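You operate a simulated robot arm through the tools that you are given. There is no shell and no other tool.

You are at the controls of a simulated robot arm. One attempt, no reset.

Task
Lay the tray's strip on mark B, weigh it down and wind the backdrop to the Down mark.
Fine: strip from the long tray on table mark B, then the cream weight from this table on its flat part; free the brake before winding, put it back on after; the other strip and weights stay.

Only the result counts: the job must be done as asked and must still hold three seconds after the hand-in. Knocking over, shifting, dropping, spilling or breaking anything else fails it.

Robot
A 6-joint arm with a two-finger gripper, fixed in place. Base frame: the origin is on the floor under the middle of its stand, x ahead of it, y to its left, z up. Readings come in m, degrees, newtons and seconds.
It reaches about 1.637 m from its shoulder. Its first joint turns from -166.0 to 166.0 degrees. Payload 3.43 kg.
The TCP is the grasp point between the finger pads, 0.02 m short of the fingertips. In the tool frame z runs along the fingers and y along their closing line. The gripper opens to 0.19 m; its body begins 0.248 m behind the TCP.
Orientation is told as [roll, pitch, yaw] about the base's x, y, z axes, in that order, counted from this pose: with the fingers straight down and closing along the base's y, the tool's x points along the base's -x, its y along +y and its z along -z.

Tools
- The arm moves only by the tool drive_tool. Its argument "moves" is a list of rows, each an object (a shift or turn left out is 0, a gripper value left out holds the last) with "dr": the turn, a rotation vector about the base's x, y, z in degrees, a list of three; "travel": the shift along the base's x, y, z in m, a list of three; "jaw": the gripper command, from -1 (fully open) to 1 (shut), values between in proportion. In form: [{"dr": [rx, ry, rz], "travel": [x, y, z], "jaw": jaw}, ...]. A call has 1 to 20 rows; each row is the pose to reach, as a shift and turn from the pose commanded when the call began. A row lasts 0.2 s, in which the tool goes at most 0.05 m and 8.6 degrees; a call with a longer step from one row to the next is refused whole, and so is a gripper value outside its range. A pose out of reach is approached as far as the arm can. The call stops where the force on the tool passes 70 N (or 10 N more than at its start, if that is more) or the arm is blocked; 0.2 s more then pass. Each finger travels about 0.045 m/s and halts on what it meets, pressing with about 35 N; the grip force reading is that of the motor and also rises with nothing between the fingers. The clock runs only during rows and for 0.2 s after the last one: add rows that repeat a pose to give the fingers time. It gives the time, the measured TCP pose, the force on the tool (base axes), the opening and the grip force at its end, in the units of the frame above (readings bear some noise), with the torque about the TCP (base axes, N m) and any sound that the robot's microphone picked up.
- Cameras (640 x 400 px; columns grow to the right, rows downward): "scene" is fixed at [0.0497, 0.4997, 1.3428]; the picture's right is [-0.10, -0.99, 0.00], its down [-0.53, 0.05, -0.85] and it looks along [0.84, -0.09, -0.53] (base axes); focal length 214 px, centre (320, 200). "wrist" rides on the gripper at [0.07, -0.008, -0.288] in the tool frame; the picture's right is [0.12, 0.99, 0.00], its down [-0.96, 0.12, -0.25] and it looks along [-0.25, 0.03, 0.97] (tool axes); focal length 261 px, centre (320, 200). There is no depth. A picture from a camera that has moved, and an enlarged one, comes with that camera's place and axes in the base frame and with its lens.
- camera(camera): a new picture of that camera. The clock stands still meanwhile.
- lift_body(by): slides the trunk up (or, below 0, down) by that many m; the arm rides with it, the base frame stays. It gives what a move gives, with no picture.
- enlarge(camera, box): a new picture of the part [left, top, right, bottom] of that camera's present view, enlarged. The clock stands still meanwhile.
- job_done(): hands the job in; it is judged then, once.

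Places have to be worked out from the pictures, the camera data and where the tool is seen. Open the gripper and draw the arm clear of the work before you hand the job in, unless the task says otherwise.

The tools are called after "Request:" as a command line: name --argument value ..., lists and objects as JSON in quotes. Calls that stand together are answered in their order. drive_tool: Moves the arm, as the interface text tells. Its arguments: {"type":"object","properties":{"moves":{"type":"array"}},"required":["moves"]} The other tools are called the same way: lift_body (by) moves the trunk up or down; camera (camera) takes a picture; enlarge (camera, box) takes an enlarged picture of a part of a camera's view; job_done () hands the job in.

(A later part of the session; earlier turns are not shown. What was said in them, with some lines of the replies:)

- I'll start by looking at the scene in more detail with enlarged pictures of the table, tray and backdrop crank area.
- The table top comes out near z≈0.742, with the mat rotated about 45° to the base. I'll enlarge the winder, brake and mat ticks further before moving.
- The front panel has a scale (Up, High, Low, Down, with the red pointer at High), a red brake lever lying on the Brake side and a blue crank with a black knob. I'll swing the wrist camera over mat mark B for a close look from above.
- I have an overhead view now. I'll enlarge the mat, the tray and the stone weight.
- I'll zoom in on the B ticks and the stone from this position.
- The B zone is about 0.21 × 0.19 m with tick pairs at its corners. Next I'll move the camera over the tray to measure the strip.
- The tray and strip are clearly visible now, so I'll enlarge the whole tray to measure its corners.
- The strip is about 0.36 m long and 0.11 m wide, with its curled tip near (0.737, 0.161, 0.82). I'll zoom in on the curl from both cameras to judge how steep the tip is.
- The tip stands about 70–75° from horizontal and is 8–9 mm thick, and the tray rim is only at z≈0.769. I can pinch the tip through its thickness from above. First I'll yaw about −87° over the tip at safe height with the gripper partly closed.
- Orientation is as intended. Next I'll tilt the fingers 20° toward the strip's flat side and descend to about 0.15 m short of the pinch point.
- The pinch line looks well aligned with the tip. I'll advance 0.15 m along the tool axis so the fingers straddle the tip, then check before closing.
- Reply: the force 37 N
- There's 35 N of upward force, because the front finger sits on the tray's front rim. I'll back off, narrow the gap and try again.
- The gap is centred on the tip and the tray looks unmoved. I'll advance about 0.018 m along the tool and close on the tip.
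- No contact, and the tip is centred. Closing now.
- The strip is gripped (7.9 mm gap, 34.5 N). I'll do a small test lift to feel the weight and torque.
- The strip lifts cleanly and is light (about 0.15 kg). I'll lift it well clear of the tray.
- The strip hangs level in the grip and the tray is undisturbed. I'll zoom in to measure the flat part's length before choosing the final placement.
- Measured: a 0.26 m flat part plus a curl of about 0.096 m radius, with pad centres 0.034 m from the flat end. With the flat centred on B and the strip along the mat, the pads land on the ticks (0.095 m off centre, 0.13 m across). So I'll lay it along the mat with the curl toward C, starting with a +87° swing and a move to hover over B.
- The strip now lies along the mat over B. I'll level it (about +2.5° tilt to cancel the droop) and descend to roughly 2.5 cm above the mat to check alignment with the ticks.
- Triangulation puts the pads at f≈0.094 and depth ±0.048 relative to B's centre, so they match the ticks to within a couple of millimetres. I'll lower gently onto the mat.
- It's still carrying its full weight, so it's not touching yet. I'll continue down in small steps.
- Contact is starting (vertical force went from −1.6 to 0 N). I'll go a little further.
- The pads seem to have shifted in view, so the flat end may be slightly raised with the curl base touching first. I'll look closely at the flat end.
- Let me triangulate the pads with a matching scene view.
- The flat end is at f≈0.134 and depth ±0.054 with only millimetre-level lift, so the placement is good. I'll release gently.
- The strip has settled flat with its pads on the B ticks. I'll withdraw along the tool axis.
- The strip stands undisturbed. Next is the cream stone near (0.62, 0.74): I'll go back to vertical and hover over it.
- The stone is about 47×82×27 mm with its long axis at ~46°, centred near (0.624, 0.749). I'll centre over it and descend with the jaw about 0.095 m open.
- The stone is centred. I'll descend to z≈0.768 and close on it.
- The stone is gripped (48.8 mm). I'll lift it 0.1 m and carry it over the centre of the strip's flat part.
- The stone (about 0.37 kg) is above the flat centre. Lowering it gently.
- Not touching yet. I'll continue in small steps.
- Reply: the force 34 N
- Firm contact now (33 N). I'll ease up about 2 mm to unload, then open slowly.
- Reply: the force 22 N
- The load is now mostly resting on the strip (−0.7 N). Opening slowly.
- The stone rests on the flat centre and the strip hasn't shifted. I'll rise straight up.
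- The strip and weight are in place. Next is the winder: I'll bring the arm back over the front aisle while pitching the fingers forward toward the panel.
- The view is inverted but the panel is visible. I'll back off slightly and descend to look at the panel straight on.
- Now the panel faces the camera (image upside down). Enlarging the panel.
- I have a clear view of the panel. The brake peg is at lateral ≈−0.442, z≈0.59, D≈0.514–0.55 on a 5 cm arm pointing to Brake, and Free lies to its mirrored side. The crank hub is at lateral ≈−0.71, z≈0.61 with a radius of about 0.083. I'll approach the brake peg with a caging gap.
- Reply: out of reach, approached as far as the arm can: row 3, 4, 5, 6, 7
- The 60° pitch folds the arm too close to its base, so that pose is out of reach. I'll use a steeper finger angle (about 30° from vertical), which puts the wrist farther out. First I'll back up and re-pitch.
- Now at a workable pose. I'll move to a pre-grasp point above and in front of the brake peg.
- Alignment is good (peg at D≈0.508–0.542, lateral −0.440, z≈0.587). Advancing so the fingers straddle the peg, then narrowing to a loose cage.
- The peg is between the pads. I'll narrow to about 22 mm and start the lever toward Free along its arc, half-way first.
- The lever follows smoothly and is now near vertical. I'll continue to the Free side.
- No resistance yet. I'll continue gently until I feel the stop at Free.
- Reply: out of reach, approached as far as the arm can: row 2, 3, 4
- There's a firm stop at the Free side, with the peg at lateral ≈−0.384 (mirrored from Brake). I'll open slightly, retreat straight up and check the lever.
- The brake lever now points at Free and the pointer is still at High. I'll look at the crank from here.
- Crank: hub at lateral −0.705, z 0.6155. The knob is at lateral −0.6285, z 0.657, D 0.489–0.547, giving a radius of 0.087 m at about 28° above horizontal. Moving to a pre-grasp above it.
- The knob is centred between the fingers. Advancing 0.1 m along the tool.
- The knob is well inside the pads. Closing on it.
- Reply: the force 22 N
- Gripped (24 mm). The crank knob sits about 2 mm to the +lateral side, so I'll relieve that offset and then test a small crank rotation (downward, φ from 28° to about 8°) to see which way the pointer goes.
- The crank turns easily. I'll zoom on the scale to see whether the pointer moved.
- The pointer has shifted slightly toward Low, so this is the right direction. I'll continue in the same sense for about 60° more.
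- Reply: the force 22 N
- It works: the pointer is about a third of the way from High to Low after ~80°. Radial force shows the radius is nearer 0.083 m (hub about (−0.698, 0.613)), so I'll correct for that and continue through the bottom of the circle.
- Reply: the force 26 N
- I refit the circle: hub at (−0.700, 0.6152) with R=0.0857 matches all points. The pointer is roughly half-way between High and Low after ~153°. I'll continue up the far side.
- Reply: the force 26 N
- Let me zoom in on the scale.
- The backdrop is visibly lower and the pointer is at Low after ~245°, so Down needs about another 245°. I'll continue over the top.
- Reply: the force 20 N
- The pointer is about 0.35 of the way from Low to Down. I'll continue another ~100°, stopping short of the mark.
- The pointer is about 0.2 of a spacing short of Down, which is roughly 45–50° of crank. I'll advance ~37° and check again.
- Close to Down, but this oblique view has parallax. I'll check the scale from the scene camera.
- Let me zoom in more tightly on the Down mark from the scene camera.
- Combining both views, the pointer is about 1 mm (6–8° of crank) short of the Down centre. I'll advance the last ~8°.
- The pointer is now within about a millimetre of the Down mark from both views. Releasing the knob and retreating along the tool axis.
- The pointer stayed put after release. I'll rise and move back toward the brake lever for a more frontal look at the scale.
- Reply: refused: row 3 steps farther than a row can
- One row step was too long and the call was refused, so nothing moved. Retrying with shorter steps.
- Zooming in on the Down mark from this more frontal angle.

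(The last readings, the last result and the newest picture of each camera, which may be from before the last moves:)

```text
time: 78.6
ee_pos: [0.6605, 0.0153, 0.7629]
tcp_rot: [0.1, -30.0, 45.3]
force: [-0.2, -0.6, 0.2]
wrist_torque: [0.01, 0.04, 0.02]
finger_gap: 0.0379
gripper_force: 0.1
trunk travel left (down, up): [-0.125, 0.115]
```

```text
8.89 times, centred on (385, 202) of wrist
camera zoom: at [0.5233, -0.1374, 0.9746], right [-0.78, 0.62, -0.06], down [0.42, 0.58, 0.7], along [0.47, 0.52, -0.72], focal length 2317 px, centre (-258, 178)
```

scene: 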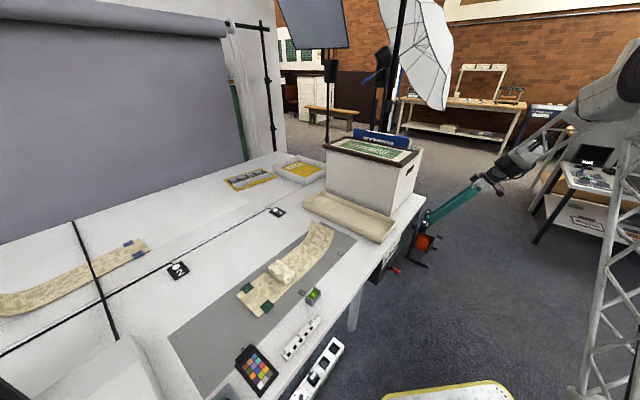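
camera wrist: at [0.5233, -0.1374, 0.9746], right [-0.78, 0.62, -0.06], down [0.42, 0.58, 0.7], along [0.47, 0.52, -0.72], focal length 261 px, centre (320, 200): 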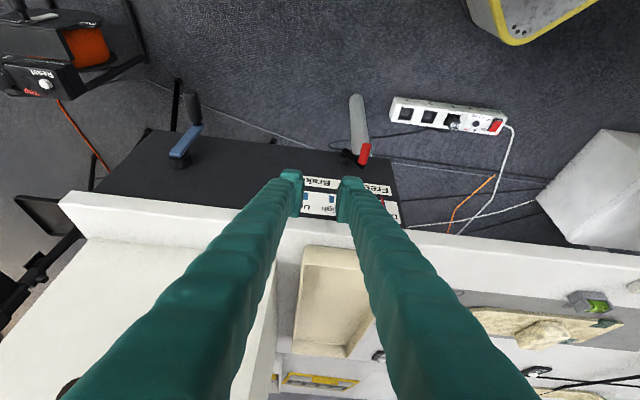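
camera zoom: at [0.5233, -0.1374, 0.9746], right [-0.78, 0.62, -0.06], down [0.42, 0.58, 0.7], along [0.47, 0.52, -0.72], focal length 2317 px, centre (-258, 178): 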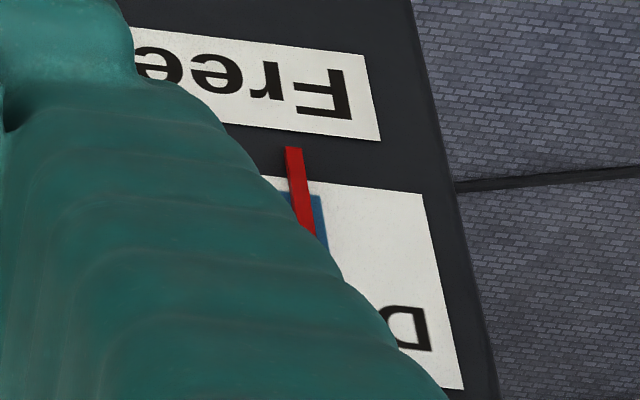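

The pointer is centred on Down. Next is the brake: the peg at Free is at lateral ≈−0.386, z≈0.592. I'll approach from above as before.

Request:
drive_tool --moves '[{"travel": [-0.005, 0.025, -0.015]}, {"travel": [-0.01, 0.05, -0.035]}, {"travel": [-0.0185, 0.081, -0.06]}, {"travel": [-0.0185, 0.081, -0.085]}, {"travel": [-0.0185, 0.081, -0.085]}]'

Request:
camera --camera "wrist"

Request:
enlarge --camera "wrist" --box '[260, 110, 400, 230]'

```text
time: 79.8
ee_pos: [0.6423, 0.0985, 0.6769]
tcp_rot: [0.1, -30.0, 45.3]
force: [0.1, -0.5, 0.4]
wrist_torque: [0.0, 0.0, 0.01]
finger_gap: 0.038
gripper_force: 0.2
trunk travel left (down, up): [-0.125, 0.115]
```

```text
taken
camera wrist: at [0.5046, -0.0553, 0.8889], right [-0.78, 0.62, -0.06], down [0.42, 0.58, 0.7], along [0.47, 0.52, -0.72], focal length 261 px, centre (320, 200)
```

wrist: 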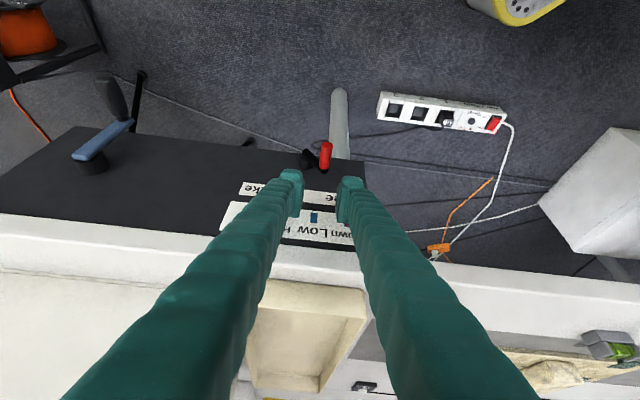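

```text
3.33 times, centred on (330, 170) of wrist
camera zoom: at [0.5046, -0.0553, 0.8889], right [-0.78, 0.62, -0.06], down [0.42, 0.58, 0.7], along [0.47, 0.52, -0.72], focal length 869 px, centre (287, 300)
```

zoom: 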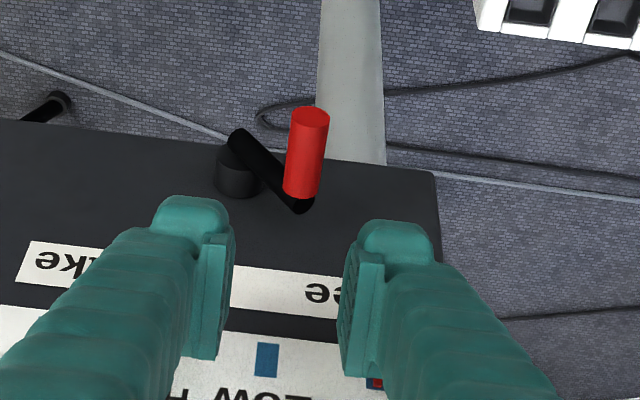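

The peg is nearly under the gap (about 3–4 mm to the +lateral side). I'll correct and descend vertically around it.

Request:
drive_tool --moves '[{"travel": [-0.0022, 0.0022, -0.02]}, {"travel": [-0.0022, 0.0022, -0.045]}, {"travel": [-0.0022, 0.0022, -0.07]}, {"travel": [-0.0022, 0.0022, -0.084]}, {"travel": [-0.0022, 0.0022, -0.084]}]'

Request:
enlarge --camera "wrist" --box '[260, 110, 400, 230]'

```text
time: 81.0
ee_pos: [0.6386, 0.0983, 0.5931]
tcp_rot: [0.1, -30.0, 45.4]
force: [1.0, -0.3, -0.5]
wrist_torque: [0.01, -0.04, -0.02]
finger_gap: 0.0379
gripper_force: 0.0
trunk travel left (down, up): [-0.125, 0.115]
```

```text
3.33 times, centred on (330, 170) of wrist
camera zoom: at [0.5021, -0.0536, 0.8052], right [-0.78, 0.62, -0.06], down [0.42, 0.58, 0.7], along [0.47, 0.52, -0.72], focal length 869 px, centre (287, 300)
```

zoom: 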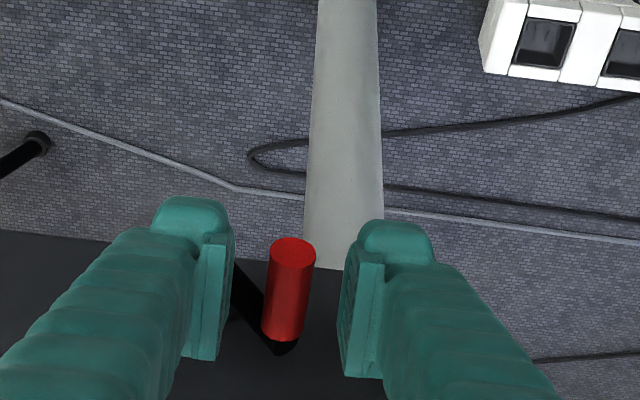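

The peg is between the fingers. I'll cage it and sweep the lever back along its arc to Brake.

Request:
drive_tool --moves '[{"jaw": 0.77}, {"jaw": 0.77}, {"travel": [0.0044, -0.0044, 0.004]}, {"travel": [0.0088, -0.0088, 0.0069]}, {"travel": [0.0143, -0.0143, 0.009]}, {"travel": [0.0198, -0.0198, 0.0096]}, {"travel": [0.0253, -0.0253, 0.009]}, {"travel": [0.0308, -0.0308, 0.0069]}, {"travel": [0.0354, -0.0354, 0.004]}, {"travel": [0.0396, -0.0396, 0.0]}, {"travel": [0.0396, -0.0396, 0.0]}]'

Request:
enlarge --camera "wrist" --box '[260, 110, 400, 230]'

```text
time: 83.4
ee_pos: [0.6798, 0.0596, 0.5927]
tcp_rot: [0.2, -30.0, 45.3]
force: [0.5, -0.8, 0.2]
wrist_torque: [0.01, 0.0, 0.03]
finger_gap: 0.0218
gripper_force: 0.0
trunk travel left (down, up): [-0.125, 0.115]
```

```text
3.33 times, centred on (330, 170) of wrist
camera zoom: at [0.5424, -0.0929, 0.8052], right [-0.78, 0.62, -0.06], down [0.42, 0.58, 0.7], along [0.47, 0.52, -0.72], focal length 869 px, centre (287, 300)
```

zoom: 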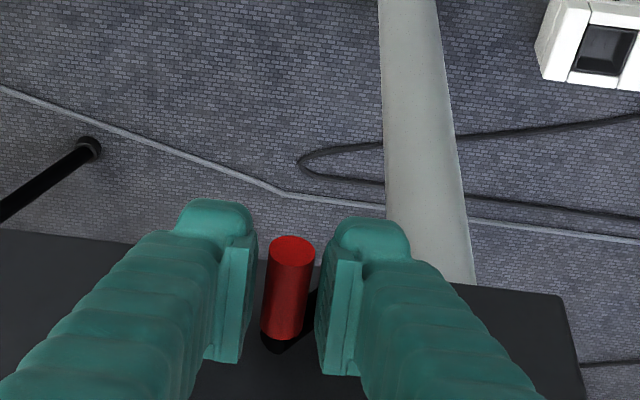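

Nearly home. I'll push a little further until the stop at Brake is felt.

Request:
drive_tool --moves '[{"travel": [0.003, -0.003, -0.0025]}, {"travel": [0.0055, -0.0055, -0.0045]}, {"travel": [0.0055, -0.0055, -0.0045]}]'

Request:
enlarge --camera "wrist" --box '[260, 110, 400, 230]'

```text
time: 84.2
ee_pos: [0.6846, 0.0556, 0.5868]
tcp_rot: [0.2, -29.9, 45.3]
force: [-5.1, 12.1, -1.1]
wrist_torque: [0.04, 0.04, 0.04]
finger_gap: 0.0287
gripper_force: 6.2
trunk travel left (down, up): [-0.125, 0.115]
```

```text
3.33 times, centred on (330, 170) of wrist
camera zoom: at [0.5477, -0.0978, 0.8004], right [-0.78, 0.62, -0.06], down [0.42, 0.58, 0.7], along [0.47, 0.52, -0.72], focal length 869 px, centre (287, 300)
```

zoom: 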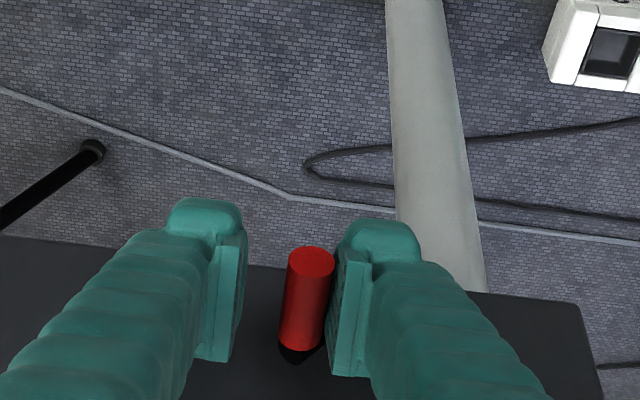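

The stop is felt (12 N, peg at lateral ≈−0.438, matching its original Brake position). I'll open, retreat and verify.

Request:
drive_tool --moves '[{"travel": [-0.003, 0.003, 0.001], "jaw": 0.6}, {"travel": [-0.0045, 0.0045, 0.002]}, {"travel": [-0.0045, 0.0045, 0.002]}, {"travel": [-0.0115, -0.0025, 0.0195]}, {"travel": [-0.022, -0.013, 0.0455]}, {"travel": [-0.0325, -0.0235, 0.0715]}, {"travel": [-0.043, -0.034, 0.0975]}, {"travel": [-0.043, -0.05, 0.14]}, {"travel": [-0.043, -0.07, 0.18]}]'

Request:
camera --camera "wrist"

Request:
enlarge --camera "wrist" --box '[270, 100, 430, 240]'

Request:
enlarge --camera "scene" --box '[370, 225, 420, 275]'

```text
time: 86.2
ee_pos: [0.6412, -0.0155, 0.7687]
tcp_rot: [0.2, -30.0, 45.1]
force: [0.3, -0.2, -0.7]
wrist_torque: [-0.03, 0.05, 0.04]
finger_gap: 0.0378
gripper_force: 0.1
trunk travel left (down, up): [-0.125, 0.115]
```

```text
taken
camera wrist: at [0.5047, -0.1682, 0.9805], right [-0.78, 0.62, -0.06], down [0.42, 0.58, 0.7], along [0.47, 0.52, -0.72], focal length 261 px, centre (320, 200)
```

wrist: 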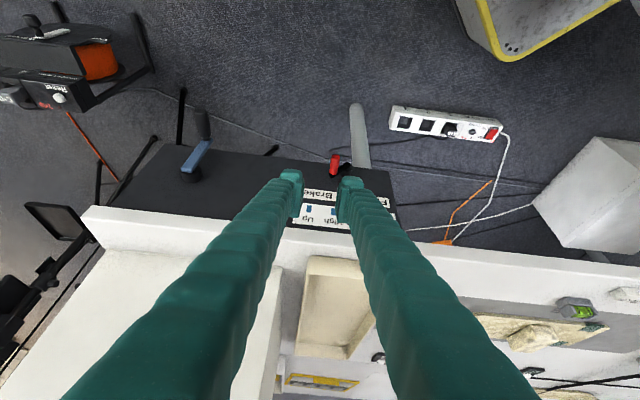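

```text
2.86 times, centred on (350, 170) of wrist
camera zoom: at [0.5047, -0.1682, 0.9805], right [-0.78, 0.62, -0.06], down [0.42, 0.58, 0.7], along [0.47, 0.52, -0.72], focal length 745 px, centre (234, 286)
```

zoom: 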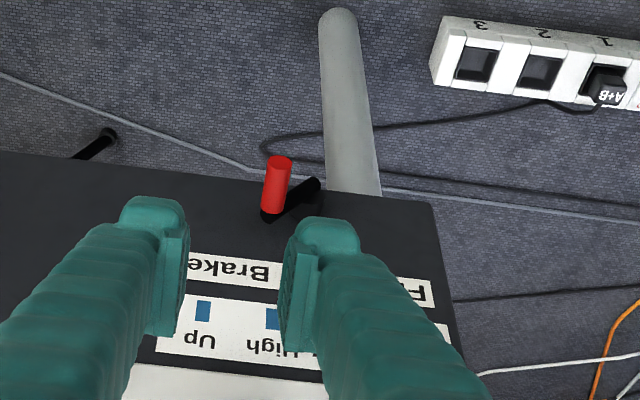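

```text
8.00 times, centred on (395, 250) of scene
camera zoom: at [0.0497, 0.4997, 1.3428], right [-0.1, -0.99, 0.0], down [-0.53, 0.05, -0.85], along [0.84, -0.09, -0.53], focal length 1716 px, centre (-280, -200)
```

zoom: 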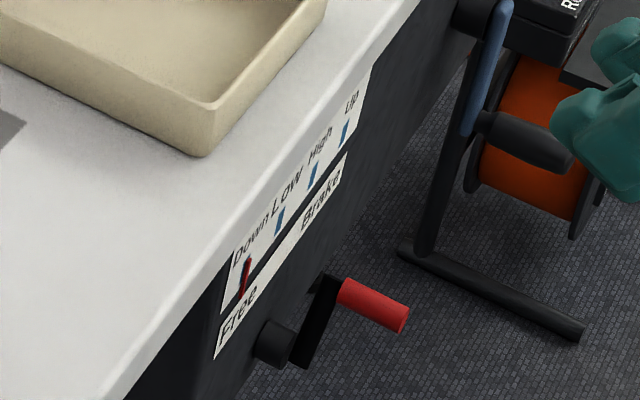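

The brake is back on and the pointer still reads Down. I'll withdraw up and clear of the work, then do a final check.

Request:
drive_tool --moves '[{"travel": [-0.01, -0.02, 0.035], "dr": [0, 0, 0], "jaw": 0.2}, {"travel": [-0.02, -0.04, 0.07], "dr": [-2.7, 2.6, 0]}, {"travel": [-0.02, -0.055, 0.11], "dr": [-5.3, 5.3, 0]}, {"travel": [-0.02, -0.07, 0.15], "dr": [-8.0, 7.9, 0]}, {"travel": [-0.02, -0.08, 0.19], "dr": [-10.7, 10.5, 0]}, {"travel": [-0.02, -0.09, 0.23], "dr": [-13.3, 13.2, 0]}, {"travel": [-0.02, -0.1, 0.27], "dr": [-16, 15.8, 0]}, {"travel": [-0.02, -0.105, 0.3], "dr": [-18.7, 18.5, 0]}, {"travel": [-0.02, -0.105, 0.32], "dr": [-21.3, 21.1, 0]}, {"travel": [-0.02, -0.105, 0.32], "dr": [-21.3, 21.1, 0]}]'

Request:
camera --camera "wrist"

Request:
camera --camera "scene"

Request:
enlarge --camera "scene" --box '[200, 190, 360, 320]'

```text
time: 88.4
ee_pos: [0.6222, -0.1215, 1.0881]
tcp_rot: [0.2, 0.0, 45.3]
force: [-0.1, 0.2, -0.3]
wrist_torque: [0.04, -0.04, 0.0]
finger_gap: 0.0761
gripper_force: 0.0
trunk travel left (down, up): [-0.125, 0.115]
```

```text
taken
camera wrist: at [0.5794, -0.1784, 1.3747], right [-0.79, 0.61, 0.0], down [0.6, 0.76, 0.25], along [0.15, 0.2, -0.97], focal length 261 px, centre (320, 200)
```

wrist: 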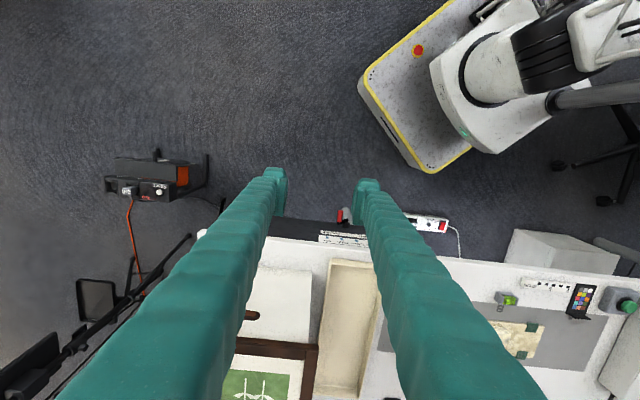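

```text
taken
```

scene: 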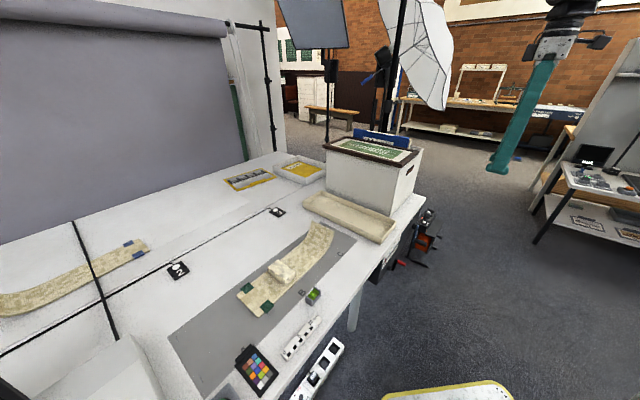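

```text
3.08 times, centred on (280, 255) of scene
camera zoom: at [0.0497, 0.4997, 1.3428], right [-0.1, -0.99, 0.0], down [-0.53, 0.05, -0.85], along [0.84, -0.09, -0.53], focal length 660 px, centre (443, 31)
```

zoom: 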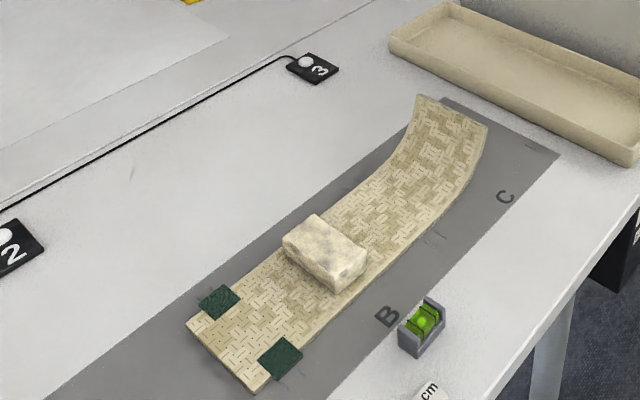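

Everything looks settled. One last zoom on the scale and brake from here.

Request:
enlarge --camera "wrist" --box '[300, 190, 400, 260]'

Request:
enlarge --camera "scene" --box '[380, 230, 420, 270]'

Request:
enlarge --camera "scene" --box '[0, 0, 290, 200]'

```text
5.71 times, centred on (350, 225) of wrist
camera zoom: at [0.5794, -0.1784, 1.3747], right [-0.79, 0.61, 0.0], down [0.6, 0.76, 0.25], along [0.15, 0.2, -0.97], focal length 1489 px, centre (149, 57)
```

zoom: 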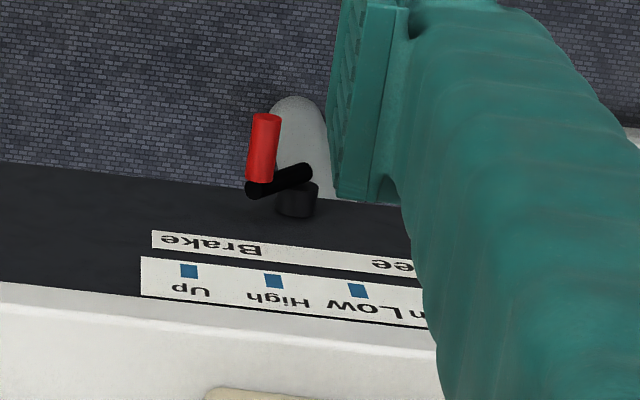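

```text
10.00 times, centred on (400, 250) of scene
camera zoom: at [0.0497, 0.4997, 1.3428], right [-0.1, -0.99, 0.0], down [-0.53, 0.05, -0.85], along [0.84, -0.09, -0.53], focal length 2145 px, centre (-480, -300)
```

zoom: 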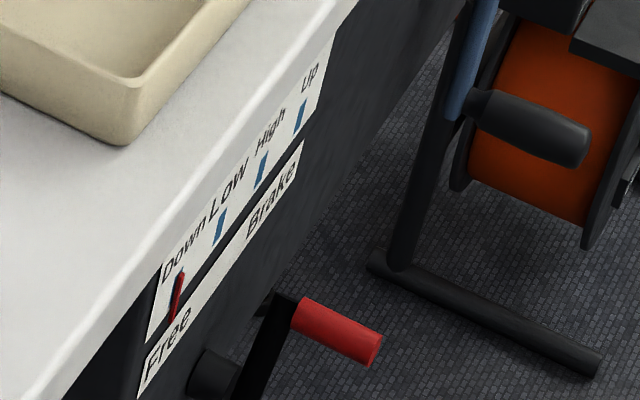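

```text
2.00 times, centred on (145, 100) of scene
camera zoom: at [0.0497, 0.4997, 1.3428], right [-0.1, -0.99, 0.0], down [-0.53, 0.05, -0.85], along [0.84, -0.09, -0.53], focal length 429 px, centre (670, 400)
```

zoom: 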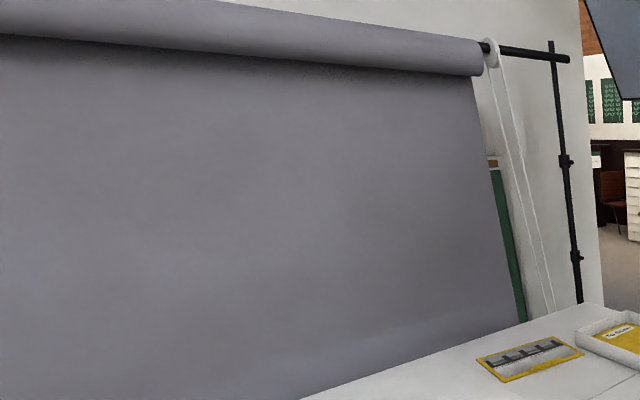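

The brake points to Brake, the pointer is on Down, the backdrop is down, and the strip and weight are in place. I'll open the gripper fully, clear of everything, and then hand in.

Request:
drive_tool --moves '[{"jaw": -1}, {"jaw": -1}, {"jaw": -1}, {"jaw": -1}, {"jaw": -1}, {"jaw": -1}, {"jaw": -1}]'

Request:
camera --camera "scene"

```text
time: 90.0
ee_pos: [0.6223, -0.1206, 1.0877]
tcp_rot: [0.2, -0.1, 45.3]
force: [0.5, 0.0, 0.2]
wrist_torque: [0.0, -0.03, 0.0]
finger_gap: 0.1899
gripper_force: 0.0
trunk travel left (down, up): [-0.125, 0.115]
```

```text
taken
```

scene: 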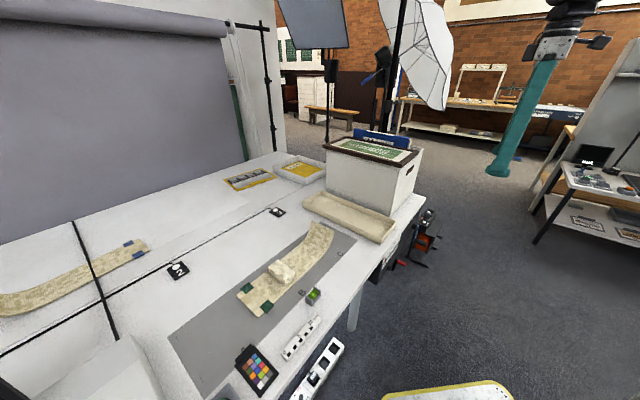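

The strip lies on mark B with the cream weight on its flat part, the pointer reads Down, and the brake is on. The gripper is open and the arm is clear, so I'm handing in.

Request:
job_done

```text
The job is handed in.
```

The job is handed in, with every step done; I haven't seen the judging result.

- **Strip:** The tray's strip lies along the mat on mark B. Its two pads line up with B's tick marks to within a few millimetres, and the curl points toward C.
- **Weight:** The cream block sits on the middle of the strip's flat part.
- **Backdrop:** I moved the brake lever to Free, then wound the crank about 1⅓ turns. The pointer rests within about 1 mm of the Down mark, and it stayed there after I let go of the crank.
- **Brake:** The lever is back against its stop at Brake.
- **Everything else:** The other strip and the other items on the table look undisturbed in the final picture. While reaching for the strip, the gripper briefly pressed on the tray's front rim with about 35 N. The tray showed no sign of shifting afterwards.
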